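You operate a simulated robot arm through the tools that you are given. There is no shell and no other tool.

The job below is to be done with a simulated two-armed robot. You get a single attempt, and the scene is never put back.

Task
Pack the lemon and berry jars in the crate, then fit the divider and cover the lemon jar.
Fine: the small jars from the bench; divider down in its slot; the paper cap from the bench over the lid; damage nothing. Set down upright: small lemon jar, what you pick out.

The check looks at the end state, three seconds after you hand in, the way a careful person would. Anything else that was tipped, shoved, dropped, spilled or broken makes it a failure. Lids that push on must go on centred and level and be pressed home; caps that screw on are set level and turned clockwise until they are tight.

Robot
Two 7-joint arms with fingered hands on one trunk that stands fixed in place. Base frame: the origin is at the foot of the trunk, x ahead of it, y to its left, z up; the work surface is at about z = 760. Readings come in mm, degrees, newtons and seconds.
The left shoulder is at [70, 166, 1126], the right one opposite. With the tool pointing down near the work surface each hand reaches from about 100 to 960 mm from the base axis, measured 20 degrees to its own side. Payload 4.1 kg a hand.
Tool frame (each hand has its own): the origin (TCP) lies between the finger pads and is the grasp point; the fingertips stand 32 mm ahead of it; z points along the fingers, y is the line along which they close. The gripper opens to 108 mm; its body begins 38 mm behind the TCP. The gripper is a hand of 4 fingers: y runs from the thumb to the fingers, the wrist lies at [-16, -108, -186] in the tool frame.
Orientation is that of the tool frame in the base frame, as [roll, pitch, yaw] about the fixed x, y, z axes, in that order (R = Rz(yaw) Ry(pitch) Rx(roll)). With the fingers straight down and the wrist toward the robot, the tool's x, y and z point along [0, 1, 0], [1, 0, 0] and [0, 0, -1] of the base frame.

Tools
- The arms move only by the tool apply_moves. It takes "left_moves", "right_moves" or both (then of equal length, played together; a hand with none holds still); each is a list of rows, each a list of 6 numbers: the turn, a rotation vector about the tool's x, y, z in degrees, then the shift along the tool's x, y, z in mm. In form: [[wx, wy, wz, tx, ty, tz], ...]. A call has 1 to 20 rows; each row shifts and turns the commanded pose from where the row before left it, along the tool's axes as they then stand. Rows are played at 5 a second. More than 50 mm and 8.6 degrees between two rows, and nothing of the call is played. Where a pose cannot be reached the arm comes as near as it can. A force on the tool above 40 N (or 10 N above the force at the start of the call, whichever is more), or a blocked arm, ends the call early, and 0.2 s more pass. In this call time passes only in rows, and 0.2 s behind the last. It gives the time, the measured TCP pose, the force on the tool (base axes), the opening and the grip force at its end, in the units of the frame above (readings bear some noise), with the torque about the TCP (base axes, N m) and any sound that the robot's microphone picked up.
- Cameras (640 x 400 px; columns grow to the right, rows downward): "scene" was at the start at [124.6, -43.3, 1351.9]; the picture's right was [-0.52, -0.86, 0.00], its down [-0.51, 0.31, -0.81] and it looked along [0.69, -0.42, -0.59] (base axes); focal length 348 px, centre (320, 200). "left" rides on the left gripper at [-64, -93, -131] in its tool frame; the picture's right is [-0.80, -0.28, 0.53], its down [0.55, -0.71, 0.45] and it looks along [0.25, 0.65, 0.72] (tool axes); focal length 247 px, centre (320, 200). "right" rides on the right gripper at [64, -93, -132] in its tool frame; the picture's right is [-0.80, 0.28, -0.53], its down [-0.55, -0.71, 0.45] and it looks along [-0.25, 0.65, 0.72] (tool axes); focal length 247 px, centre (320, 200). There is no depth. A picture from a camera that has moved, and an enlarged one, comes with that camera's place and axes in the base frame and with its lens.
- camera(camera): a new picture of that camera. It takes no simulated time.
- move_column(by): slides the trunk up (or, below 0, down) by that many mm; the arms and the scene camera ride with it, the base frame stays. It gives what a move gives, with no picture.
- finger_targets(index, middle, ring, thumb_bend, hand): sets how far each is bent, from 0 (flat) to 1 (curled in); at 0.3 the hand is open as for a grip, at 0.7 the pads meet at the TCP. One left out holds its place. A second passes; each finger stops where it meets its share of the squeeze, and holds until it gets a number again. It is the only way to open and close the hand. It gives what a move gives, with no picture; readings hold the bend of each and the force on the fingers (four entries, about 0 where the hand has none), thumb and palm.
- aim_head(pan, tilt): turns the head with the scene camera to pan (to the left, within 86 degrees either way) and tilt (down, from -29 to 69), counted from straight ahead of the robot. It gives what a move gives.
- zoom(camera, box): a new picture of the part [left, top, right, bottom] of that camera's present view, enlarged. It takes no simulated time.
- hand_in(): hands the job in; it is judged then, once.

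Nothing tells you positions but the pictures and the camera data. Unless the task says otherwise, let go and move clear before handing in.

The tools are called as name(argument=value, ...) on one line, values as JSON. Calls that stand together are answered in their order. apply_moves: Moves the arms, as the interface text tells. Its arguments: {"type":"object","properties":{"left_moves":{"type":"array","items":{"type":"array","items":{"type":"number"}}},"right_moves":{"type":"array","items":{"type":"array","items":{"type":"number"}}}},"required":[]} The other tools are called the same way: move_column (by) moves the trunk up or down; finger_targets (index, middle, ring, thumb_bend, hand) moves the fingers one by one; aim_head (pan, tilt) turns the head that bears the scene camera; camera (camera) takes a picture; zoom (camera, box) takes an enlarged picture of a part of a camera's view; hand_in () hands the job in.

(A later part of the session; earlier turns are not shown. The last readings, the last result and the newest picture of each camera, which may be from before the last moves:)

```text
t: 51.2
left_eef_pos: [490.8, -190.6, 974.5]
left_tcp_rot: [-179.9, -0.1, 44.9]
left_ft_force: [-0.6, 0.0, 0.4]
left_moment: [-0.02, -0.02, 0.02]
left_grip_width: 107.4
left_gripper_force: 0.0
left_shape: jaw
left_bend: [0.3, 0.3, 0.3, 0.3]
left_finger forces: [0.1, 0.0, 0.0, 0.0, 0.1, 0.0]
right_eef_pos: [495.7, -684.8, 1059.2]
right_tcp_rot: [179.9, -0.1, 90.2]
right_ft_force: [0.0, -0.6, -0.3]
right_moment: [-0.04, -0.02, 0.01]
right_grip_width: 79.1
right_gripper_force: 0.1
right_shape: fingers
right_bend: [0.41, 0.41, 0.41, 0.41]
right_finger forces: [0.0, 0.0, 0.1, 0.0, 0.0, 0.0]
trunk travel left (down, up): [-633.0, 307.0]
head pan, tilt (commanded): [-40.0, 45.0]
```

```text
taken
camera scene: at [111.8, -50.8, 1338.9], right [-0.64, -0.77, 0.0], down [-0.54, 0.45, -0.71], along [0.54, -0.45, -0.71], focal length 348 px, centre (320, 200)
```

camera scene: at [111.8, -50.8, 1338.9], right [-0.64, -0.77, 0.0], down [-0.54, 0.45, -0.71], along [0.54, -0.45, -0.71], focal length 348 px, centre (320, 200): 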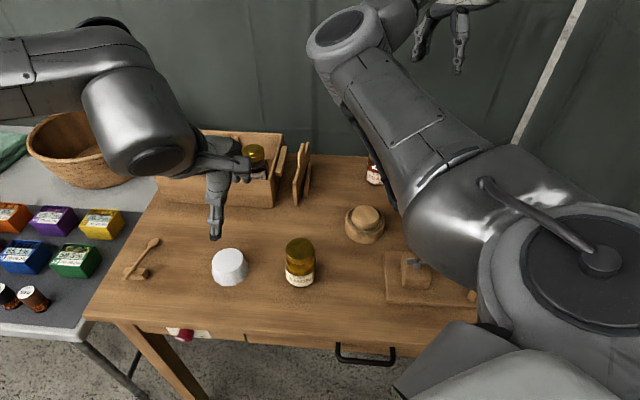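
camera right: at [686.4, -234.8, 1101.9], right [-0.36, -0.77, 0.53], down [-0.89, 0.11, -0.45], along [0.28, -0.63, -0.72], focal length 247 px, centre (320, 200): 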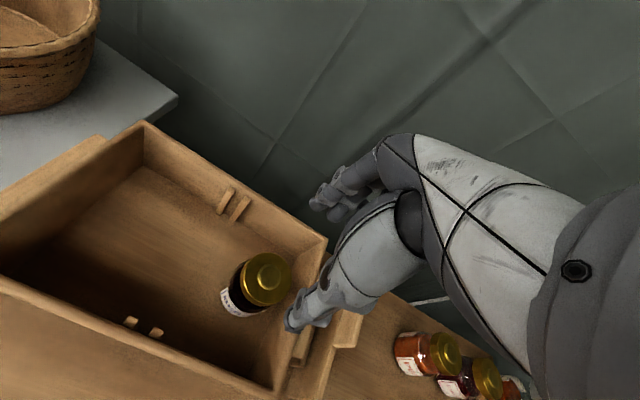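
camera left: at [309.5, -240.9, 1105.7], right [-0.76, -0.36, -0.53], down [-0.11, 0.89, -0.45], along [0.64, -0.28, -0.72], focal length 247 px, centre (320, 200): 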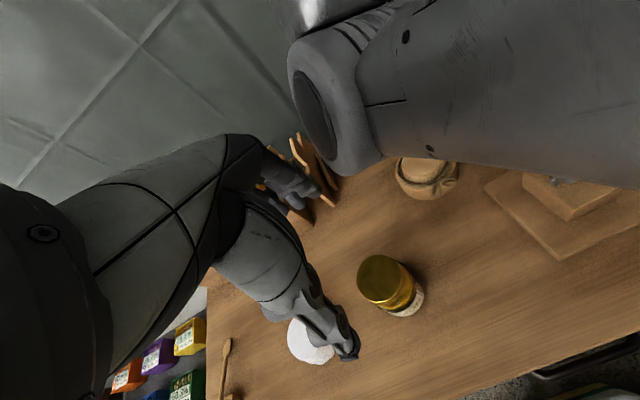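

The right elbow is now well above. I'll return the left hand to just above the lemon jar.

apply_moves(left_moves=[[0, 0, 0, 0, 0, 25], [0, 0, 0, -30, 1, 15], [0, 0, 0, -30, 1, 10], [0, 0, 0, -25, 0.8, 4], [0, 0, 0, -16.8, 0, 0]])

camera(camera="left")

zoom(camera="left", box=[250, 200, 470, 380])

zoom(camera="scene", box=[180, 100, 420, 300])

```text
t: 52.4
left_eef_pos: [421.5, -265.3, 918.5]
left_tcp_rot: [-180.0, -0.1, 45.1]
left_ft_force: [0.3, 0.1, 0.2]
left_moment: [0.01, 0.0, 0.02]
left_grip_width: 107.5
left_gripper_force: 0.2
left_shape: jaw
left_bend: [0.3, 0.3, 0.3, 0.3]
left_finger forces: [0.0, 0.0, 0.0, 0.1, 0.1, 0.1]
right_eef_pos: [495.2, -683.6, 1057.9]
right_tcp_rot: [-179.9, -0.1, 90.1]
right_ft_force: [-0.4, -0.4, 1.1]
right_moment: [-0.01, -0.02, 0.0]
right_grip_width: 79.5
right_gripper_force: 0.1
right_shape: fingers
right_bend: [0.41, 0.41, 0.41, 0.41]
right_finger forces: [0.1, 0.1, 0.0, 0.1, 0.0, 0.0]
trunk travel left (down, up): [-633.0, 307.0]
head pan, tilt (commanded): [-40.0, 45.0]
```

```text
taken
camera left: at [310.1, -245.7, 1051.5], right [-0.76, -0.36, -0.53], down [-0.11, 0.89, -0.45], along [0.64, -0.28, -0.72], focal length 247 px, centre (320, 200)
```

left: 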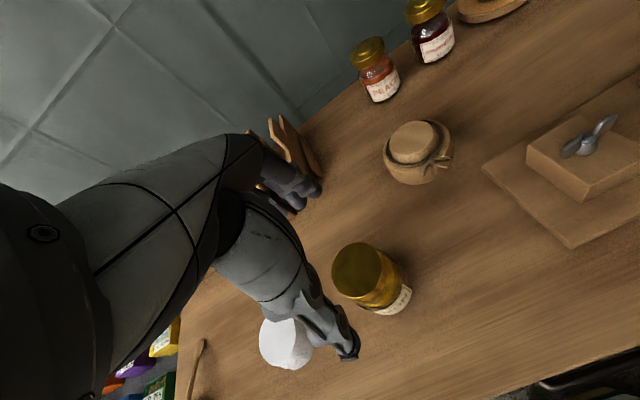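

```text
2.22 times, centred on (360, 290) of left
camera zoom: at [310.1, -245.7, 1051.5], right [-0.76, -0.36, -0.53], down [-0.11, 0.89, -0.45], along [0.64, -0.28, -0.72], focal length 549 px, centre (231, 0)
```

zoom: 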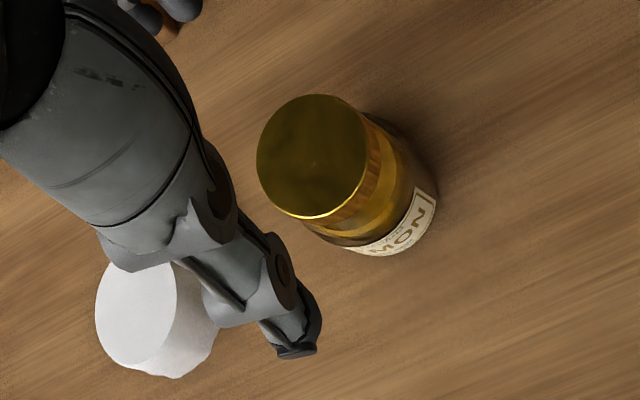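

```text
2.00 times, centred on (300, 200) of scene
camera zoom: at [111.7, -51.0, 1339.0], right [-0.64, -0.77, 0.0], down [-0.54, 0.45, -0.71], along [0.54, -0.45, -0.71], focal length 696 px, centre (360, 200)
```

zoom: 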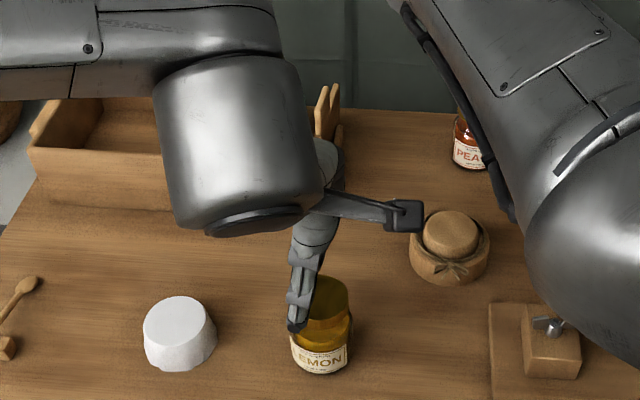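

The lemon jar's centre is at (419, -265), almost directly under the hand. I'll descend to grasp height.

apply_moves(left_moves=[[0, 0, 0, -0.5, -1, 20], [0, 0, 0, -0.5, -0.5, 20], [0, 0, 0, 0, 0, 20], [0, 0, 0, 0, 0, 20], [0, 0, 0, 0, 0, 12], [0, 0, 0, 0, 0, 8]])

zoom(camera="left", box=[220, 140, 440, 380])

zoom(camera="scene", box=[180, 100, 420, 300])

```text
t: 53.8
left_eef_pos: [420.2, -264.8, 818.6]
left_tcp_rot: [180.0, 0.0, 45.0]
left_ft_force: [-0.5, 0.2, 0.7]
left_moment: [-0.03, -0.02, 0.04]
left_grip_width: 107.6
left_gripper_force: 0.0
left_shape: jaw
left_bend: [0.3, 0.3, 0.3, 0.3]
left_finger forces: [0.0, 0.1, 0.0, 0.0, 0.0, 0.0]
right_eef_pos: [496.3, -684.0, 1059.7]
right_tcp_rot: [-179.9, -0.1, 90.1]
right_ft_force: [0.1, 0.2, -0.1]
right_moment: [-0.02, -0.01, 0.04]
right_grip_width: 79.3
right_gripper_force: 0.0
right_shape: fingers
right_bend: [0.41, 0.41, 0.41, 0.41]
right_finger forces: [0.0, 0.0, 0.0, 0.0, 0.0, 0.0]
trunk travel left (down, up): [-633.0, 307.0]
head pan, tilt (commanded): [-40.0, 45.0]
```

```text
1.67 times, centred on (330, 260) of left
camera zoom: at [308.5, -243.8, 950.9], right [-0.76, -0.36, -0.53], down [-0.11, 0.89, -0.45], along [0.64, -0.28, -0.72], focal length 412 px, centre (303, 100)
```

zoom: 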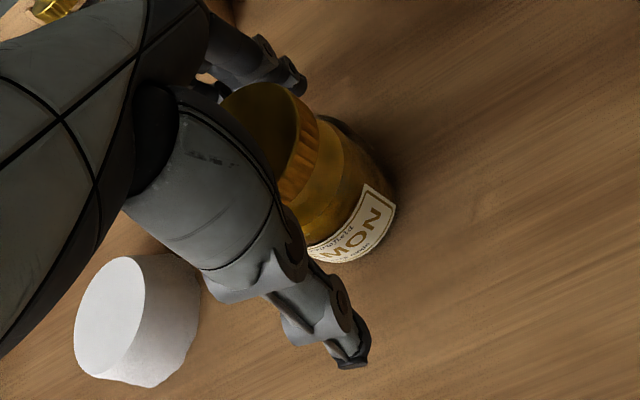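

```text
2.00 times, centred on (300, 200) of scene
camera zoom: at [112.2, -50.6, 1338.9], right [-0.64, -0.77, 0.0], down [-0.54, 0.45, -0.71], along [0.54, -0.45, -0.71], focal length 696 px, centre (360, 200)
```

zoom: 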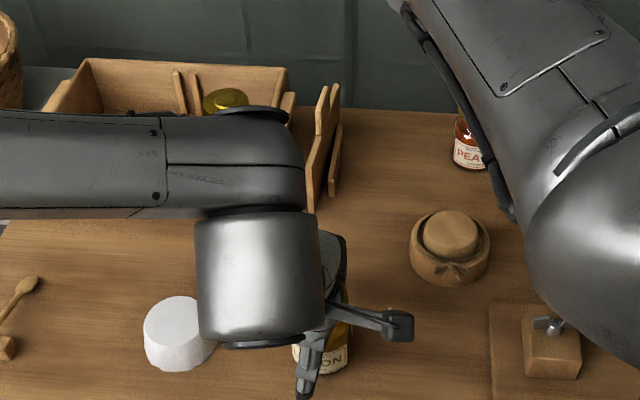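

finger_targets(hand="left", index=0.45, middle=0.45, ring=0.45, thumb_bend=0.45)

finger_targets(hand="left", index=0.48, middle=0.48, ring=0.48, thumb_bend=0.48)

zoom(camera="left", box=[220, 140, 440, 380])

```text
t: 54.8
left_eef_pos: [419.0, -263.7, 819.1]
left_tcp_rot: [-180.0, -0.1, 45.0]
left_ft_force: [0.3, -0.2, -0.1]
left_moment: [0.01, 0.01, 0.02]
left_grip_width: 69.7
left_gripper_force: 0.0
left_shape: fingers
left_bend: [0.45, 0.45, 0.45, 0.45]
left_finger forces: [0.0, 0.0, 0.0, 0.0, 0.0, 0.0]
right_eef_pos: [495.3, -685.2, 1058.7]
right_tcp_rot: [-179.9, -0.1, 90.1]
right_ft_force: [-0.1, -0.4, 0.4]
right_moment: [-0.03, -0.02, 0.0]
right_grip_width: 79.4
right_gripper_force: 0.1
right_shape: fingers
right_bend: [0.41, 0.41, 0.41, 0.41]
right_finger forces: [0.1, 0.0, 0.0, 0.0, 0.0, 0.1]
trunk travel left (down, up): [-633.0, 307.0]
head pan, tilt (commanded): [-40.0, 45.0]
```

```text
t: 55.8
left_eef_pos: [420.0, -264.0, 819.2]
left_tcp_rot: [-180.0, 0.0, 45.0]
left_ft_force: [0.4, -0.3, 0.4]
left_moment: [0.02, 0.02, -0.01]
left_grip_width: 61.7
left_gripper_force: 0.1
left_shape: fingers
left_bend: [0.48, 0.48, 0.48, 0.48]
left_finger forces: [0.1, 0.1, 0.0, 0.1, 0.0, 0.0]
right_eef_pos: [495.8, -684.6, 1059.9]
right_tcp_rot: [-179.9, -0.2, 90.2]
right_ft_force: [0.2, -0.2, -0.3]
right_moment: [0.0, 0.01, 0.01]
right_grip_width: 79.4
right_gripper_force: 0.0
right_shape: fingers
right_bend: [0.41, 0.41, 0.41, 0.41]
right_finger forces: [0.1, 0.0, 0.1, 0.1, 0.0, 0.0]
trunk travel left (down, up): [-633.0, 307.0]
head pan, tilt (commanded): [-40.0, 45.0]
```

```text
1.67 times, centred on (330, 260) of left
camera zoom: at [308.5, -243.8, 951.1], right [-0.76, -0.36, -0.53], down [-0.11, 0.89, -0.45], along [0.64, -0.28, -0.72], focal length 412 px, centre (303, 100)
```

zoom: 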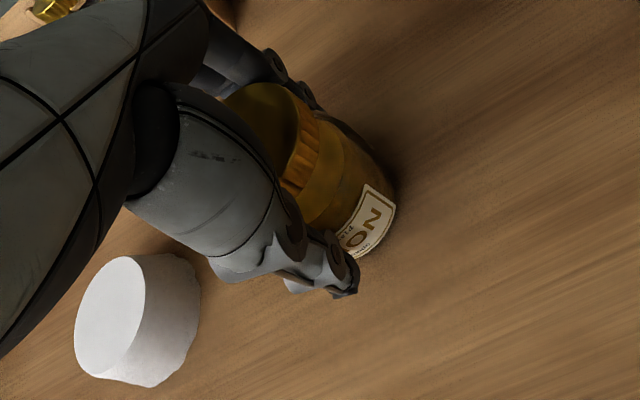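

finger_targets(hand="left", index=0.51, middle=0.51, ring=0.51, thumb_bend=0.51)

finger_targets(hand="left", index=0.57, middle=0.57, ring=0.57, thumb_bend=0.6)

zoom(camera="left", box=[220, 140, 440, 380])

```text
t: 56.8
left_eef_pos: [419.8, -263.8, 819.6]
left_tcp_rot: [180.0, 0.0, 45.0]
left_ft_force: [0.3, -0.5, 0.1]
left_moment: [0.0, -0.05, 0.02]
left_grip_width: 58.4
left_gripper_force: 2.6
left_shape: fingers
left_bend: [0.49, 0.49, 0.51, 0.49]
left_finger forces: [1.6, 1.5, 0.1, 0.0, 2.1, 0.1]
right_eef_pos: [495.3, -683.4, 1058.2]
right_tcp_rot: [-179.9, -0.1, 90.1]
right_ft_force: [0.3, -0.3, 0.0]
right_moment: [0.0, -0.01, -0.02]
right_grip_width: 79.4
right_gripper_force: 0.0
right_shape: fingers
right_bend: [0.41, 0.41, 0.41, 0.41]
right_finger forces: [0.1, 0.0, 0.1, 0.1, 0.0, 0.0]
trunk travel left (down, up): [-633.0, 307.0]
head pan, tilt (commanded): [-40.0, 45.0]
```

```text
t: 57.8
left_eef_pos: [420.3, -264.6, 819.0]
left_tcp_rot: [179.9, 0.0, 45.0]
left_ft_force: [0.1, 1.4, 1.4]
left_moment: [-0.09, -0.07, 0.02]
left_grip_width: 56.3
left_gripper_force: 10.1
left_shape: fingers
left_bend: [0.5, 0.51, 0.56, 0.51]
left_finger forces: [5.2, 4.8, 0.1, 0.0, 10.2, 0.1]
right_eef_pos: [496.3, -683.9, 1058.5]
right_tcp_rot: [-180.0, -0.1, 90.1]
right_ft_force: [0.8, 0.7, 0.0]
right_moment: [0.01, -0.01, -0.03]
right_grip_width: 79.3
right_gripper_force: 0.0
right_shape: fingers
right_bend: [0.41, 0.41, 0.41, 0.41]
right_finger forces: [0.0, 0.0, 0.0, 0.0, 0.0, 0.1]
trunk travel left (down, up): [-633.0, 307.0]
head pan, tilt (commanded): [-40.0, 45.0]
```

```text
1.67 times, centred on (330, 260) of left
camera zoom: at [308.5, -243.6, 951.2], right [-0.76, -0.36, -0.53], down [-0.11, 0.89, -0.45], along [0.64, -0.28, -0.72], focal length 412 px, centre (303, 100)
```

zoom: 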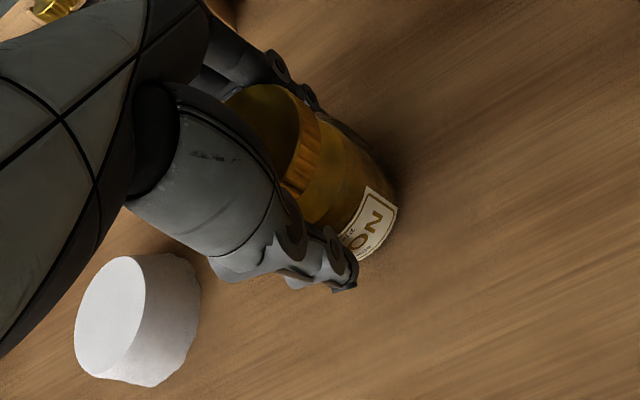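

The grip is firm at 10 N and symmetrical. I'll lift the lemon jar and carry it toward the left compartment.

apply_moves(left_moves=[[0, 0, 0, 0, 0, -5], [0, 0, 0, 0, 0, -10], [0, 0, 0, 0, 0, -20], [0, 0, 0, 0, 0, -30], [0, 0, 0, 0, 0, -30], [0, 0, 0, 0, 0, -20]])

apply_moves(left_moves=[[0, 0, 0, 15, 14, 0], [0, 0, 0, 25, 24, 0], [0, 0, 0, 28, 27, 0], [0, 0, 0, 28, 27, 0], [0, 0, 0, 28, 27, 0], [0, 0, 0, 28, 27, 0]])

camera(camera="scene")

camera(camera="left")

```text
t: 59.2
left_eef_pos: [417.0, -265.7, 935.0]
left_tcp_rot: [179.9, 0.1, 45.0]
left_ft_force: [-0.5, 1.1, -2.9]
left_moment: [0.03, -0.03, 0.01]
left_grip_width: 56.6
left_gripper_force: 8.9
left_shape: fingers
left_bend: [0.5, 0.51, 0.56, 0.52]
left_finger forces: [5.2, 4.1, 0.1, 0.0, 9.5, 0.0]
right_eef_pos: [495.5, -683.0, 1059.0]
right_tcp_rot: [-179.8, -0.1, 90.1]
right_ft_force: [0.6, -0.2, 0.0]
right_moment: [0.01, -0.01, -0.02]
right_grip_width: 79.4
right_gripper_force: 0.0
right_shape: fingers
right_bend: [0.41, 0.41, 0.41, 0.41]
right_finger forces: [0.0, 0.0, 0.1, 0.0, 0.1, 0.0]
trunk travel left (down, up): [-633.0, 307.0]
head pan, tilt (commanded): [-40.0, 45.0]
```

```text
t: 60.6
left_eef_pos: [633.2, -259.9, 934.4]
left_tcp_rot: [-180.0, 0.0, 44.9]
left_ft_force: [0.4, -0.3, -3.0]
left_moment: [0.02, 0.03, 0.01]
left_grip_width: 56.2
left_gripper_force: 9.1
left_shape: fingers
left_bend: [0.5, 0.52, 0.56, 0.52]
left_finger forces: [5.3, 4.2, 0.0, 0.0, 9.2, 0.0]
right_eef_pos: [495.6, -683.8, 1057.4]
right_tcp_rot: [-179.9, -0.1, 90.1]
right_ft_force: [0.6, -0.2, 0.0]
right_moment: [0.01, 0.02, 0.03]
right_grip_width: 79.3
right_gripper_force: 0.1
right_shape: fingers
right_bend: [0.41, 0.41, 0.41, 0.41]
right_finger forces: [0.0, 0.0, 0.0, 0.0, 0.0, 0.1]
trunk travel left (down, up): [-633.0, 307.0]
head pan, tilt (commanded): [-40.0, 45.0]
```

```text
taken
camera scene: at [113.6, -50.7, 1338.8], right [-0.64, -0.77, 0.0], down [-0.54, 0.45, -0.71], along [0.54, -0.45, -0.71], focal length 348 px, centre (320, 200)
```

scene: 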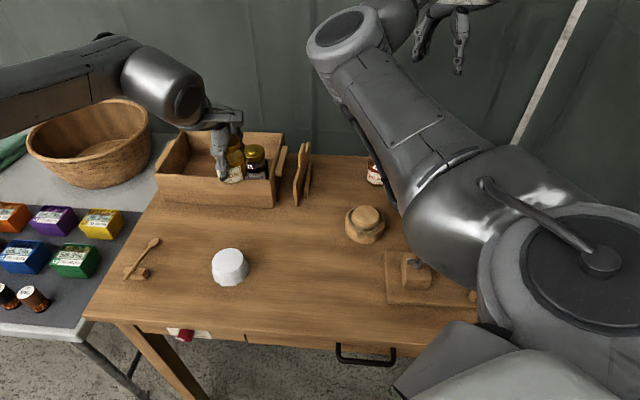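

```text
taken
camera left: at [521.8, -239.9, 1066.7], right [-0.76, -0.36, -0.53], down [-0.11, 0.89, -0.45], along [0.64, -0.28, -0.72], focal length 247 px, centre (320, 200)
```

left: 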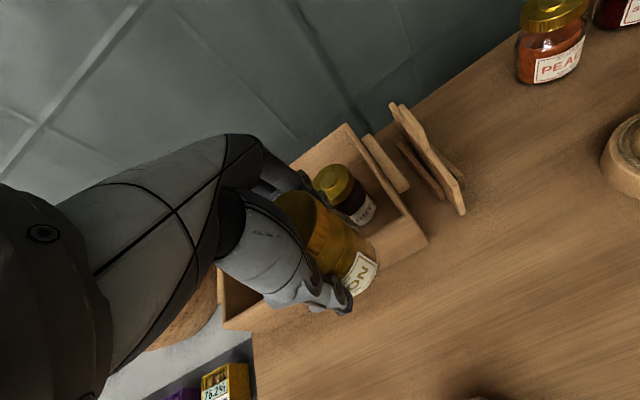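

apply_moves(left_moves=[[0, 0, 0, 25, 23.3, 0], [0, 0, 0, 25, 23.3, 0], [0, 0, 0, 25, 23.3, 0], [0, 0, 0, 25, 23.3, 0], [0, 0, 0, 15, 14, 0], [0, 0, 0, 8, 7.4, 0]])

camera(camera="scene")

camera(camera="left")

```text
t: 62.0
left_eef_pos: [697.8, -256.9, 934.5]
left_tcp_rot: [-180.0, 0.0, 44.9]
left_ft_force: [-1.0, 0.3, -2.9]
left_moment: [0.01, 0.0, -0.02]
left_grip_width: 56.3
left_gripper_force: 9.3
left_shape: fingers
left_bend: [0.5, 0.52, 0.56, 0.52]
left_finger forces: [5.1, 4.2, 0.1, 0.0, 9.1, 0.0]
left hand out of reach, approached as far as the arm can: row 3, 4, 5, 6
right_eef_pos: [496.0, -684.1, 1059.0]
right_tcp_rot: [-179.9, -0.1, 90.2]
right_ft_force: [0.5, -0.2, -0.2]
right_moment: [0.01, -0.01, 0.0]
right_grip_width: 79.1
right_gripper_force: 0.1
right_shape: fingers
right_bend: [0.41, 0.41, 0.41, 0.41]
right_finger forces: [0.0, 0.0, 0.0, 0.0, 0.0, 0.0]
trunk travel left (down, up): [-633.0, 307.0]
head pan, tilt (commanded): [-40.0, 45.0]
```

```text
taken
camera scene: at [112.6, -50.5, 1338.9], right [-0.64, -0.77, 0.0], down [-0.54, 0.45, -0.71], along [0.54, -0.45, -0.71], focal length 348 px, centre (320, 200)
```

scene: 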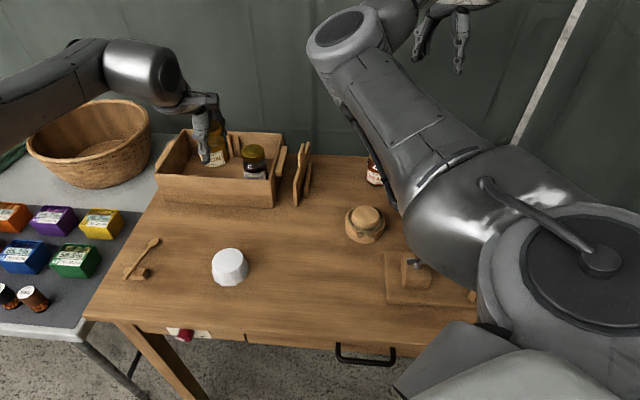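

```text
taken
camera left: at [586.9, -236.9, 1066.5], right [-0.76, -0.36, -0.53], down [-0.11, 0.89, -0.45], along [0.64, -0.28, -0.72], focal length 247 px, centre (320, 200)
```

left: 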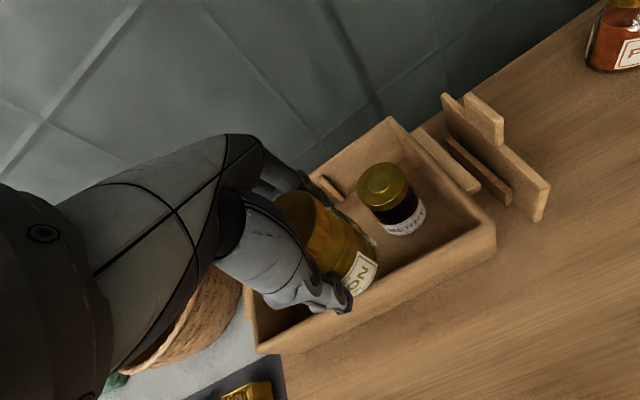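

The left arm hit an orientation limit at this yaw, not a distance limit. Since the jar is round, I'll turn the hand to a yaw of about 72° and continue.

apply_moves(left_moves=[[0, 0, -6.8, 0, 0, 0], [0, 0, -6.8, 0, 0, 0], [0, 0, -6.8, 0, 0, 0], [0, 0, -6.8, 0, 0, 0]])

apply_moves(left_moves=[[0, 0, 0, 10, 25, 0], [0, 0, 0, 10, 25, 0], [0, 0, 0, 9, 25, 0], [0, 0, 0, 5, 14, 0], [0, 0, 0, 2, 7, 0]])

camera(camera="left")

zoom(camera="scene", box=[140, 20, 340, 220])

```text
t: 63.0
left_eef_pos: [697.9, -256.7, 935.0]
left_tcp_rot: [-180.0, 0.0, 72.4]
left_ft_force: [0.5, -0.1, -2.3]
left_moment: [-0.01, -0.01, 0.0]
left_grip_width: 56.3
left_gripper_force: 9.3
left_shape: fingers
left_bend: [0.5, 0.52, 0.56, 0.52]
left_finger forces: [5.1, 4.2, 0.1, 0.0, 9.2, 0.0]
right_eef_pos: [496.8, -684.9, 1058.3]
right_tcp_rot: [-179.8, -0.2, 90.1]
right_ft_force: [-0.9, 0.4, 0.6]
right_moment: [0.0, -0.02, -0.02]
right_grip_width: 79.5
right_gripper_force: 0.0
right_shape: fingers
right_bend: [0.41, 0.41, 0.41, 0.41]
right_finger forces: [0.1, 0.0, 0.0, 0.1, 0.0, 0.0]
trunk travel left (down, up): [-633.0, 307.0]
head pan, tilt (commanded): [-40.0, 45.0]
```

```text
t: 64.2
left_eef_pos: [758.3, -253.3, 932.5]
left_tcp_rot: [-180.0, 0.0, 72.1]
left_ft_force: [0.2, 0.0, -2.7]
left_moment: [-0.02, 0.02, 0.01]
left_grip_width: 56.4
left_gripper_force: 9.5
left_shape: fingers
left_bend: [0.5, 0.52, 0.56, 0.52]
left_finger forces: [5.2, 4.2, 0.1, 0.0, 9.0, 0.0]
left hand out of reach, approached as far as the arm can: row 3, 4, 5
right_eef_pos: [495.1, -686.0, 1058.5]
right_tcp_rot: [-179.9, -0.1, 90.1]
right_ft_force: [-0.1, 0.0, -0.2]
right_moment: [0.02, 0.01, -0.01]
right_grip_width: 79.4
right_gripper_force: 0.0
right_shape: fingers
right_bend: [0.41, 0.41, 0.41, 0.41]
right_finger forces: [0.0, 0.0, 0.0, 0.1, 0.0, 0.0]
trunk travel left (down, up): [-633.0, 307.0]
head pan, tilt (commanded): [-40.0, 45.0]
```

```text
taken
camera left: at [649.7, -285.3, 1065.1], right [-0.51, -0.67, -0.53], down [-0.5, 0.74, -0.45], along [0.69, 0.04, -0.72], focal length 247 px, centre (320, 200)
```

left: 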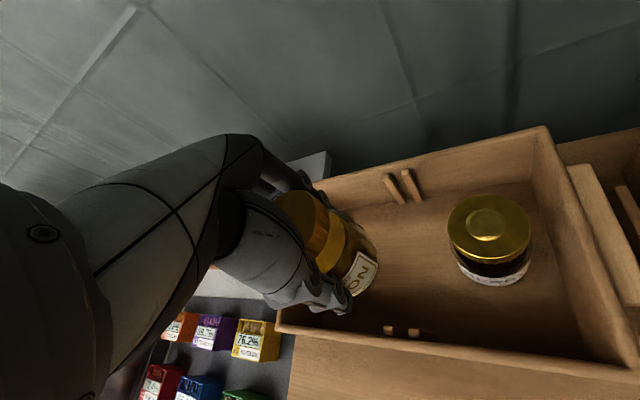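

```text
2.00 times, centred on (240, 120) of scene
camera zoom: at [112.5, -51.1, 1338.9], right [-0.64, -0.77, 0.0], down [-0.54, 0.45, -0.71], along [0.54, -0.45, -0.71], focal length 696 px, centre (480, 360)
```

zoom: 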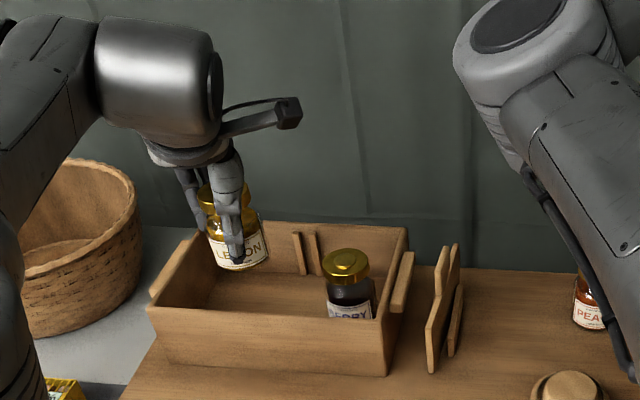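

It is 43 mm short. I'll raise the trunk so the forearm slopes down more, which should help a downward-pointing tool reach further, then try again.

move_column(by=80)

apply_moves(left_moves=[[0, 0, 0, 0, 0, 20], [0, 0, 0, 0, 0, 20], [0, 0, 0, 0, 0, 20], [0, 0, 0, 0, 0, 20], [0, 0, 0, 5, 14, 0], [0, 0, 0, 5, 14, 0]])

```text
t: 65.4
left_eef_pos: [757.7, -253.1, 1012.8]
left_tcp_rot: [179.9, 0.0, 72.3]
left_ft_force: [0.7, -0.5, -2.6]
left_moment: [0.01, -0.04, 0.0]
left_grip_width: 56.1
left_gripper_force: 9.7
left_shape: fingers
left_bend: [0.5, 0.52, 0.56, 0.52]
left_finger forces: [5.2, 4.2, 0.0, 0.0, 9.1, 0.1]
right_eef_pos: [496.2, -684.7, 1138.2]
right_tcp_rot: [-179.8, -0.1, 90.1]
right_ft_force: [-0.6, 0.9, 0.1]
right_moment: [-0.02, -0.01, -0.02]
right_grip_width: 79.6
right_gripper_force: 0.0
right_shape: fingers
right_bend: [0.41, 0.41, 0.41, 0.41]
right_finger forces: [0.0, 0.0, 0.0, 0.1, 0.0, 0.1]
trunk travel left (down, up): [-713.0, 227.0]
head pan, tilt (commanded): [-40.0, 45.0]
```

```text
t: 66.8
left_eef_pos: [763.2, -235.9, 959.6]
left_tcp_rot: [-180.0, 0.0, 72.1]
left_ft_force: [0.3, -0.3, -3.0]
left_moment: [0.0, 0.02, 0.02]
left_grip_width: 56.0
left_gripper_force: 9.0
left_shape: fingers
left_bend: [0.5, 0.52, 0.56, 0.52]
left_finger forces: [5.2, 4.2, 0.1, 0.0, 8.9, 0.1]
left hand out of reach, approached as far as the arm can: row 2, 4, 5, 6
right_eef_pos: [497.1, -684.9, 1139.2]
right_tcp_rot: [-179.9, -0.1, 90.1]
right_ft_force: [-0.2, -0.6, -0.5]
right_moment: [-0.05, -0.01, 0.02]
right_grip_width: 79.2
right_gripper_force: 0.0
right_shape: fingers
right_bend: [0.41, 0.41, 0.41, 0.41]
right_finger forces: [0.0, 0.0, 0.0, 0.1, 0.1, 0.0]
trunk travel left (down, up): [-713.0, 227.0]
head pan, tilt (commanded): [-40.0, 45.0]
```

Raising the trunk did not help. The right arm reaches the left compartment easily, so the left arm will set the lemon jar down near (515, -405), where the right arm can pick it up. First I'll move the right arm further out to keep its elbow clear.

apply_moves(right_moves=[[0, 0, -7.5, -15, -15, 0], [0, 0, -7.5, -15, -15, 0], [0, 0, -7.5, -15, -15, 0], [0, 0, -7.5, -15, -15, 0], [0, 0, -7.5, 0, -15, 0], [0, 0, -7.5, 0, -15, 0]])

camera(camera="scene")

```text
t: 68.2
left_eef_pos: [762.6, -236.3, 960.3]
left_tcp_rot: [180.0, 0.0, 72.2]
left_ft_force: [0.0, -0.5, -2.6]
left_moment: [-0.01, -0.02, -0.03]
left_grip_width: 56.3
left_gripper_force: 9.3
left_shape: fingers
left_bend: [0.5, 0.52, 0.56, 0.52]
left_finger forces: [5.2, 4.3, 0.0, 0.0, 8.9, 0.1]
right_eef_pos: [422.0, -771.3, 1137.8]
right_tcp_rot: [179.9, -0.1, 135.3]
right_ft_force: [-0.1, -0.2, 0.3]
right_moment: [0.0, -0.01, -0.03]
right_grip_width: 79.3
right_gripper_force: 0.1
right_shape: fingers
right_bend: [0.41, 0.41, 0.41, 0.41]
right_finger forces: [0.0, 0.1, 0.1, 0.0, 0.0, 0.0]
trunk travel left (down, up): [-713.0, 227.0]
head pan, tilt (commanded): [-40.0, 45.0]
```

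```text
taken
camera scene: at [111.5, -51.7, 1418.9], right [-0.64, -0.77, 0.0], down [-0.54, 0.46, -0.71], along [0.54, -0.45, -0.71], focal length 348 px, centre (320, 200)
```

scene: 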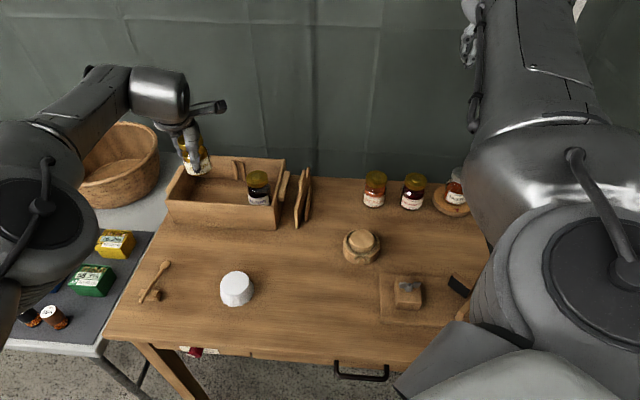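

The right arm is well out of the way. I'll move the left arm with the lemon jar to the staging spot.

apply_moves(left_moves=[[0, 0, 0, -20, -15.4, 0], [0, 0, 0, -30, -23.5, 0], [0, 0, 0, -35, -27, 0], [0, 0, 0, -35, -27, 0], [0, 0, 0, -35, -27, 0], [0, 0, 0, -35, -27, 0], [0, 0, 0, -30, -23.5, 0], [0, 0, 0, -16.7, -14, 0]])

apply_moves(left_moves=[[0, 0, 6.8, 0, 0, 0], [0, 0, 6.8, 0, 0, 0], [0, 0, 6.8, 0, 0, 0], [0, 0, 6.8, 0, 0, 0]])

camera(camera="scene")

```text
t: 70.2
left_eef_pos: [567.7, -365.4, 955.4]
left_tcp_rot: [-177.6, 2.7, 78.5]
left_ft_force: [0.1, -0.1, -2.3]
left_moment: [-0.04, -0.01, -0.02]
left_grip_width: 56.4
left_gripper_force: 9.4
left_shape: fingers
left_bend: [0.5, 0.52, 0.56, 0.52]
left_finger forces: [5.2, 4.4, 0.1, 0.0, 8.9, 0.0]
right_eef_pos: [424.9, -771.7, 1138.7]
right_tcp_rot: [-180.0, -0.1, 135.0]
right_ft_force: [0.1, 0.3, -1.0]
right_moment: [0.01, 0.04, 0.03]
right_grip_width: 79.3
right_gripper_force: 0.1
right_shape: fingers
right_bend: [0.41, 0.41, 0.41, 0.41]
right_finger forces: [0.1, 0.0, 0.0, 0.1, 0.0, 0.0]
trunk travel left (down, up): [-713.0, 227.0]
head pan, tilt (commanded): [-40.0, 45.0]
stopped in row 8 (left hand): the arm was blocked; the commanded pose is now the measured one
```

```text
t: 71.2
left_eef_pos: [560.8, -368.5, 954.7]
left_tcp_rot: [-179.2, 3.0, 50.5]
left_ft_force: [-0.9, -0.4, -2.4]
left_moment: [-0.04, -0.01, 0.0]
left_grip_width: 56.1
left_gripper_force: 9.4
left_shape: fingers
left_bend: [0.5, 0.52, 0.56, 0.52]
left_finger forces: [5.2, 4.2, 0.1, 0.0, 9.0, 0.0]
right_eef_pos: [425.2, -770.0, 1138.2]
right_tcp_rot: [179.9, -0.1, 135.2]
right_ft_force: [0.1, -0.1, -0.4]
right_moment: [-0.02, 0.03, 0.0]
right_grip_width: 79.3
right_gripper_force: 0.1
right_shape: fingers
right_bend: [0.41, 0.41, 0.41, 0.41]
right_finger forces: [0.0, 0.0, 0.1, 0.0, 0.0, 0.0]
trunk travel left (down, up): [-713.0, 227.0]
head pan, tilt (commanded): [-40.0, 45.0]
```

```text
taken
camera scene: at [113.1, -50.3, 1418.9], right [-0.64, -0.77, 0.0], down [-0.54, 0.45, -0.71], along [0.54, -0.45, -0.71], focal length 348 px, centre (320, 200)
```

scene: 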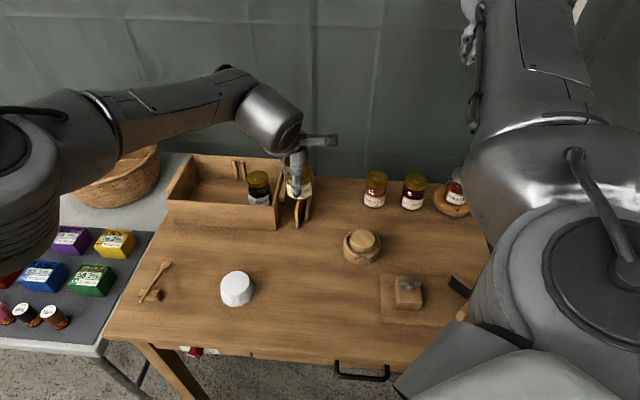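

The arm was blocked near the end, most likely because its upper arm crosses the chest. I'll level the hand and bring the jar back to a nearer staging spot around (480, -310).

apply_moves(left_moves=[[-0.8, 3.0, 0, 0, 0, 0], [0, 0, 0, -1.7, -20, 0], [0, 0, 0, -1.7, -27, 0], [0, 0, 0, -1.7, -27, 0], [0, 0, 0, -1.6, -25, 0]])

camera(camera="left")

camera(camera="scene")

```text
t: 72.4
left_eef_pos: [479.0, -311.3, 955.7]
left_tcp_rot: [179.9, 0.2, 50.6]
left_ft_force: [0.1, 0.4, -2.9]
left_moment: [-0.01, -0.02, -0.01]
left_grip_width: 55.3
left_gripper_force: 9.0
left_shape: fingers
left_bend: [0.5, 0.52, 0.56, 0.53]
left_finger forces: [4.8, 4.0, 0.1, 0.0, 8.2, 0.0]
right_eef_pos: [424.5, -770.8, 1139.3]
right_tcp_rot: [-179.9, -0.2, 135.0]
right_ft_force: [-0.5, 0.5, -0.2]
right_moment: [-0.02, -0.04, -0.05]
right_grip_width: 79.4
right_gripper_force: 0.1
right_shape: fingers
right_bend: [0.41, 0.41, 0.41, 0.41]
right_finger forces: [0.0, 0.0, 0.1, 0.0, 0.0, 0.0]
trunk travel left (down, up): [-713.0, 227.0]
head pan, tilt (commanded): [-40.0, 45.0]
```

```text
taken
camera left: at [367.4, -301.6, 1087.9], right [-0.73, -0.44, -0.53], down [-0.2, 0.87, -0.45], along [0.66, -0.22, -0.72], focal length 247 px, centre (320, 200)
```

left: 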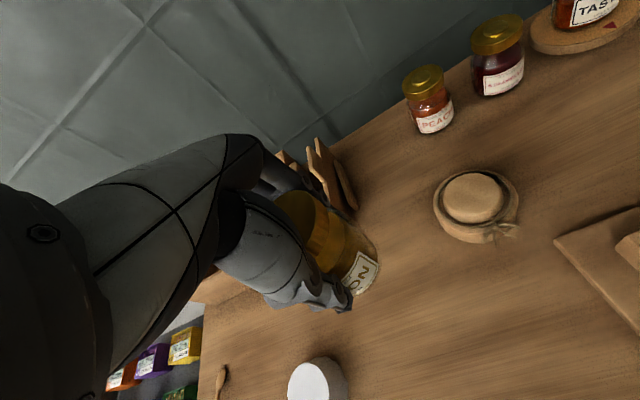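

```text
taken
camera scene: at [112.0, -50.0, 1419.0], right [-0.64, -0.77, 0.0], down [-0.54, 0.45, -0.71], along [0.54, -0.45, -0.71], focal length 348 px, centre (320, 200)
```

scene: 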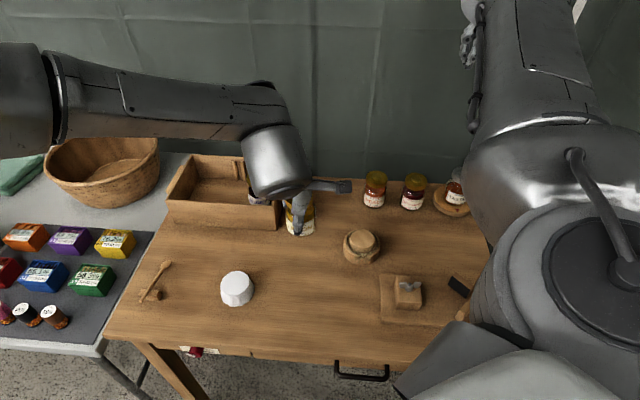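

apply_moves(left_moves=[[0, 0, 0, -8.4, 20.5, 0], [0, 0, 0, -8.4, 20.5, 0]])

move_column(by=-80)

zoom(camera="scene", box=[200, 120, 440, 300])

```text
t: 73.0
left_eef_pos: [502.2, -350.7, 954.2]
left_tcp_rot: [-180.0, 0.2, 50.6]
left_ft_force: [-0.6, 0.6, -3.1]
left_moment: [0.02, 0.01, 0.03]
left_grip_width: 55.1
left_gripper_force: 9.2
left_shape: fingers
left_bend: [0.5, 0.52, 0.56, 0.53]
left_finger forces: [4.9, 4.1, 0.1, 0.1, 8.4, 0.0]
right_eef_pos: [423.4, -771.0, 1139.2]
right_tcp_rot: [-179.9, -0.2, 135.1]
right_ft_force: [0.8, -0.6, -1.1]
right_moment: [-0.01, -0.01, 0.01]
right_grip_width: 79.5
right_gripper_force: 0.1
right_shape: fingers
right_bend: [0.41, 0.41, 0.41, 0.41]
right_finger forces: [0.1, 0.1, 0.0, 0.0, 0.1, 0.0]
trunk travel left (down, up): [-713.0, 227.0]
head pan, tilt (commanded): [-40.0, 45.0]
```

```text
t: 74.2
left_eef_pos: [502.2, -349.1, 874.3]
left_tcp_rot: [179.9, 0.1, 50.6]
left_ft_force: [0.0, 0.2, -2.5]
left_moment: [-0.02, 0.0, -0.02]
left_grip_width: 55.1
left_gripper_force: 8.9
left_shape: fingers
left_bend: [0.5, 0.52, 0.56, 0.53]
left_finger forces: [4.8, 4.2, 0.0, 0.0, 8.4, 0.0]
right_eef_pos: [423.9, -769.7, 1060.2]
right_tcp_rot: [180.0, -0.1, 135.1]
right_ft_force: [-0.8, 1.4, -0.8]
right_moment: [-0.05, -0.02, 0.02]
right_grip_width: 79.2
right_gripper_force: 0.0
right_shape: fingers
right_bend: [0.41, 0.41, 0.41, 0.41]
right_finger forces: [0.1, 0.0, 0.1, 0.0, 0.1, 0.0]
trunk travel left (down, up): [-633.0, 307.0]
head pan, tilt (commanded): [-40.0, 45.0]
```

```text
2.22 times, centred on (320, 210) of scene
camera zoom: at [112.2, -50.6, 1339.0], right [-0.64, -0.77, 0.0], down [-0.54, 0.45, -0.71], along [0.54, -0.45, -0.71], focal length 774 px, centre (320, 178)
```

zoom: 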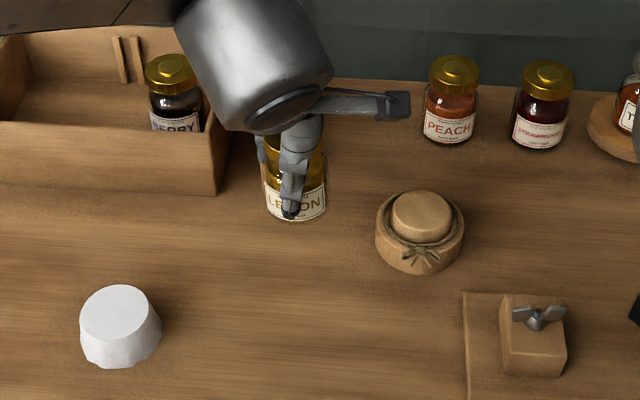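

The fingers are near the divider's corner, so I'll shift 10 mm away from it while lowering.

apply_moves(left_moves=[[0, 0, 0, 0, -10, 5], [0, 0, 0, 0, 0, 15], [0, 0, 0, 0, 0, 15], [0, 0, 0, 0, 0, 10], [0, 0, 0, 0, 0, 5], [0, 0, 0, 0, 0, 2]])

apply_moves(left_moves=[[0, 0, 0, 0, 0, 1], [0, 0, 0, 0, 0, 1]])

```text
t: 75.6
left_eef_pos: [496.1, -343.0, 822.7]
left_tcp_rot: [-180.0, 0.2, 50.6]
left_ft_force: [-0.2, -0.5, -2.8]
left_moment: [0.0, 0.0, -0.01]
left_grip_width: 55.2
left_gripper_force: 8.8
left_shape: fingers
left_bend: [0.5, 0.52, 0.56, 0.53]
left_finger forces: [4.8, 4.0, 0.0, 0.1, 8.4, 0.0]
right_eef_pos: [425.0, -770.7, 1059.7]
right_tcp_rot: [-180.0, -0.1, 135.1]
right_ft_force: [-0.8, -0.4, 0.1]
right_moment: [-0.03, -0.03, 0.02]
right_grip_width: 79.5
right_gripper_force: 0.2
right_shape: fingers
right_bend: [0.41, 0.41, 0.41, 0.41]
right_finger forces: [0.1, 0.1, 0.0, 0.0, 0.1, 0.1]
trunk travel left (down, up): [-633.0, 307.0]
head pan, tilt (commanded): [-40.0, 45.0]
```

```text
t: 76.2
left_eef_pos: [495.2, -343.8, 820.3]
left_tcp_rot: [179.9, 0.1, 50.6]
left_ft_force: [-0.9, 0.1, -1.3]
left_moment: [0.0, -0.08, -0.02]
left_grip_width: 54.9
left_gripper_force: 8.3
left_shape: fingers
left_bend: [0.5, 0.52, 0.56, 0.53]
left_finger forces: [5.0, 4.3, 0.0, 0.0, 8.7, 0.0]
right_eef_pos: [424.7, -770.5, 1058.8]
right_tcp_rot: [180.0, -0.1, 135.0]
right_ft_force: [-0.6, 0.6, 0.0]
right_moment: [-0.02, -0.05, -0.01]
right_grip_width: 79.4
right_gripper_force: 0.0
right_shape: fingers
right_bend: [0.41, 0.41, 0.41, 0.41]
right_finger forces: [0.0, 0.0, 0.0, 0.0, 0.0, 0.0]
trunk travel left (down, up): [-633.0, 307.0]
head pan, tilt (commanded): [-40.0, 45.0]
```

apply_moves(left_moves=[[0, 0, 0, 0, 0, 0.8]])

zoom(camera="left", box=[220, 140, 440, 380])

zoom(camera="scene", box=[240, 120, 380, 250])

```text
t: 76.6
left_eef_pos: [493.9, -344.1, 819.6]
left_tcp_rot: [179.8, 0.2, 50.6]
left_ft_force: [-1.0, -1.3, 5.0]
left_moment: [-0.11, -0.13, -0.03]
left_grip_width: 55.0
left_gripper_force: 9.5
left_shape: fingers
left_bend: [0.5, 0.52, 0.56, 0.53]
left_finger forces: [5.1, 4.8, 0.0, 0.0, 9.6, 0.1]
right_eef_pos: [423.3, -770.5, 1060.1]
right_tcp_rot: [179.9, 0.0, 135.1]
right_ft_force: [-0.1, -0.5, -0.7]
right_moment: [0.0, -0.04, 0.01]
right_grip_width: 79.5
right_gripper_force: 0.1
right_shape: fingers
right_bend: [0.41, 0.41, 0.41, 0.41]
right_finger forces: [0.0, 0.0, 0.0, 0.0, 0.0, 0.0]
trunk travel left (down, up): [-633.0, 307.0]
head pan, tilt (commanded): [-40.0, 45.0]
```

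```text
1.67 times, centred on (330, 260) of left
camera zoom: at [382.2, -334.4, 952.1], right [-0.73, -0.44, -0.53], down [-0.2, 0.87, -0.45], along [0.66, -0.22, -0.72], focal length 412 px, centre (303, 100)
```

zoom: 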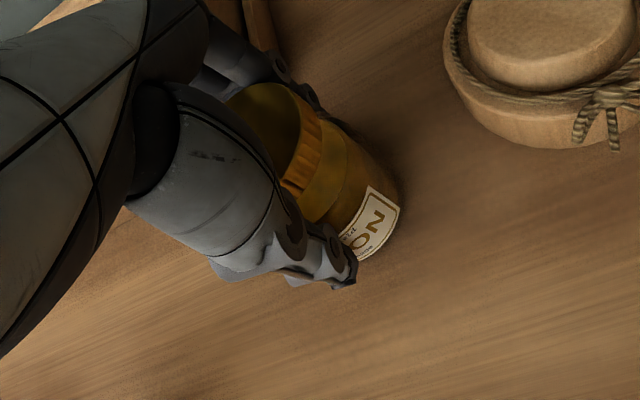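

```text
3.08 times, centred on (310, 185) of scene
camera zoom: at [111.5, -50.4, 1339.1], right [-0.64, -0.77, 0.0], down [-0.54, 0.45, -0.71], along [0.54, -0.45, -0.71], focal length 1071 px, centre (351, 246)
```

zoom: 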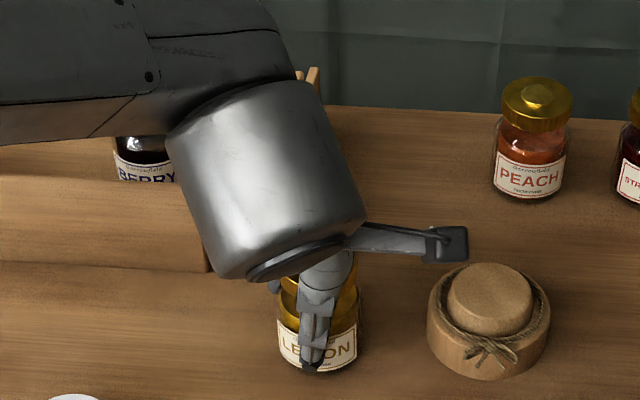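

The jar is resting on the bench. I'll release it and lift the left hand.

apply_moves(left_moves=[[0, 0, 0, 0, 0, -0.6]])

finger_targets(hand="left", index=0.46, middle=0.46, ring=0.46, thumb_bend=0.46)

finger_targets(hand="left", index=0.41, middle=0.41, ring=0.41, thumb_bend=0.41)

apply_moves(left_moves=[[0, 0, 0, 0, 0, -8], [0, 0, 0, 0, 0, -15], [0, 0, 0, 0, 0, -25], [0, 0, 0, 0, 0, -30], [0, 0, 0, 0, 0, -30]])

camera(camera="left")

```text
t: 77.0
left_eef_pos: [495.3, -344.6, 820.6]
left_tcp_rot: [-179.9, 0.0, 50.5]
left_ft_force: [-0.4, -0.3, 1.5]
left_moment: [-0.09, -0.14, -0.04]
left_grip_width: 54.8
left_gripper_force: 10.0
left_shape: fingers
left_bend: [0.5, 0.52, 0.56, 0.53]
left_finger forces: [5.0, 4.9, 0.1, 0.1, 9.0, 0.0]
right_eef_pos: [424.3, -770.1, 1058.7]
right_tcp_rot: [-179.9, 0.0, 135.2]
right_ft_force: [0.4, 0.2, 0.7]
right_moment: [0.05, 0.02, -0.02]
right_grip_width: 79.5
right_gripper_force: 0.1
right_shape: fingers
right_bend: [0.41, 0.41, 0.41, 0.41]
right_finger forces: [0.1, 0.0, 0.1, 0.0, 0.0, 0.1]
trunk travel left (down, up): [-633.0, 307.0]
head pan, tilt (commanded): [-40.0, 45.0]
```

```text
t: 78.0
left_eef_pos: [494.5, -344.0, 820.3]
left_tcp_rot: [-180.0, 0.1, 50.6]
left_ft_force: [-0.3, 0.0, -0.7]
left_moment: [0.02, -0.02, 0.02]
left_grip_width: 66.1
left_gripper_force: 0.0
left_shape: fingers
left_bend: [0.46, 0.46, 0.46, 0.46]
left_finger forces: [0.0, 0.0, 0.0, 0.0, 0.0, 0.1]
right_eef_pos: [423.0, -770.8, 1060.1]
right_tcp_rot: [180.0, -0.1, 135.1]
right_ft_force: [0.2, 0.6, 0.0]
right_moment: [-0.03, -0.03, 0.01]
right_grip_width: 79.7
right_gripper_force: 0.1
right_shape: fingers
right_bend: [0.41, 0.41, 0.41, 0.41]
right_finger forces: [0.1, 0.0, 0.1, 0.0, 0.0, 0.0]
trunk travel left (down, up): [-633.0, 307.0]
head pan, tilt (commanded): [-40.0, 45.0]
```

```text
t: 79.0
left_eef_pos: [494.4, -343.9, 820.5]
left_tcp_rot: [180.0, 0.1, 50.6]
left_ft_force: [0.4, -0.7, -0.2]
left_moment: [0.01, 0.02, 0.01]
left_grip_width: 79.3
left_gripper_force: 0.1
left_shape: fingers
left_bend: [0.41, 0.41, 0.41, 0.41]
left_finger forces: [0.0, 0.1, 0.0, 0.1, 0.0, 0.0]
right_eef_pos: [424.5, -770.8, 1059.1]
right_tcp_rot: [179.9, 0.0, 135.1]
right_ft_force: [-0.3, 0.6, -0.5]
right_moment: [0.0, -0.01, 0.0]
right_grip_width: 79.6
right_gripper_force: 0.1
right_shape: fingers
right_bend: [0.41, 0.41, 0.41, 0.41]
right_finger forces: [0.0, 0.0, 0.0, 0.0, 0.0, 0.0]
trunk travel left (down, up): [-633.0, 307.0]
head pan, tilt (commanded): [-40.0, 45.0]
```

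```text
t: 80.2
left_eef_pos: [494.2, -343.6, 929.6]
left_tcp_rot: [180.0, 0.2, 50.6]
left_ft_force: [0.0, -0.2, 0.2]
left_moment: [0.01, 0.03, 0.01]
left_grip_width: 79.6
left_gripper_force: 0.0
left_shape: fingers
left_bend: [0.41, 0.41, 0.41, 0.41]
left_finger forces: [0.1, 0.1, 0.1, 0.0, 0.1, 0.1]
right_eef_pos: [424.0, -771.0, 1059.4]
right_tcp_rot: [-180.0, -0.1, 135.1]
right_ft_force: [0.4, 0.2, 0.0]
right_moment: [0.01, -0.03, -0.02]
right_grip_width: 79.5
right_gripper_force: 0.2
right_shape: fingers
right_bend: [0.41, 0.41, 0.41, 0.41]
right_finger forces: [0.0, 0.0, 0.1, 0.1, 0.0, 0.1]
trunk travel left (down, up): [-633.0, 307.0]
head pan, tilt (commanded): [-40.0, 45.0]
```

```text
taken
camera left: at [382.2, -333.7, 1061.6], right [-0.73, -0.44, -0.53], down [-0.2, 0.87, -0.45], along [0.66, -0.22, -0.72], focal length 247 px, centre (320, 200)
```

left: 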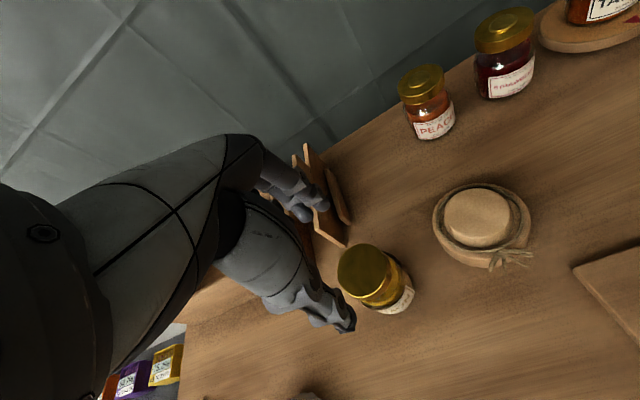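

The lemon jar is upright at the staging spot. I'll retract the left arm and bring the right arm in at yaw 45–90 to check its reach.

apply_moves(left_moves=[[0, 0, 0, 25, -22, -7], [0, 0, 0, 32, -28, -8], [0, 0, 0, 32, -28, -8], [0, 0, 0, 32, -28, -8], [0, 0, 0, 32, -28, -8], [0, 0, 0, 32, -28, -8], [0, 0, 0, 32, -28, -8], [0, 0, 0, 32, -28, -8], [0, 0, 0, 32, -28, -8]])

camera(camera="scene")

```text
t: 82.2
left_eef_pos: [484.7, 29.7, 998.7]
left_tcp_rot: [179.8, 0.2, 50.7]
left_ft_force: [-0.1, -1.4, 0.4]
left_moment: [-0.01, 0.0, 0.01]
left_grip_width: 79.4
left_gripper_force: 0.0
left_shape: fingers
left_bend: [0.41, 0.41, 0.41, 0.41]
left_finger forces: [0.0, 0.1, 0.0, 0.1, 0.0, 0.1]
right_eef_pos: [424.1, -768.6, 1060.3]
right_tcp_rot: [-180.0, 0.0, 135.2]
right_ft_force: [0.2, 0.0, 0.2]
right_moment: [-0.01, -0.01, -0.01]
right_grip_width: 79.4
right_gripper_force: 0.1
right_shape: fingers
right_bend: [0.41, 0.41, 0.41, 0.41]
right_finger forces: [0.1, 0.1, 0.0, 0.0, 0.0, 0.0]
trunk travel left (down, up): [-633.0, 307.0]
head pan, tilt (commanded): [-40.0, 45.0]
```

```text
taken
camera scene: at [111.4, -48.0, 1339.1], right [-0.64, -0.77, 0.0], down [-0.54, 0.45, -0.71], along [0.54, -0.46, -0.71], focal length 348 px, centre (320, 200)
```

scene: 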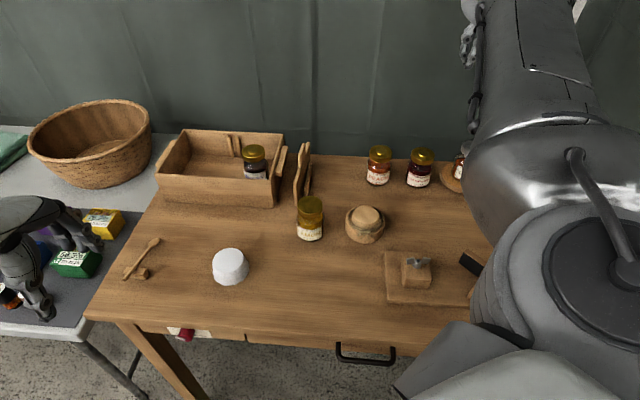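

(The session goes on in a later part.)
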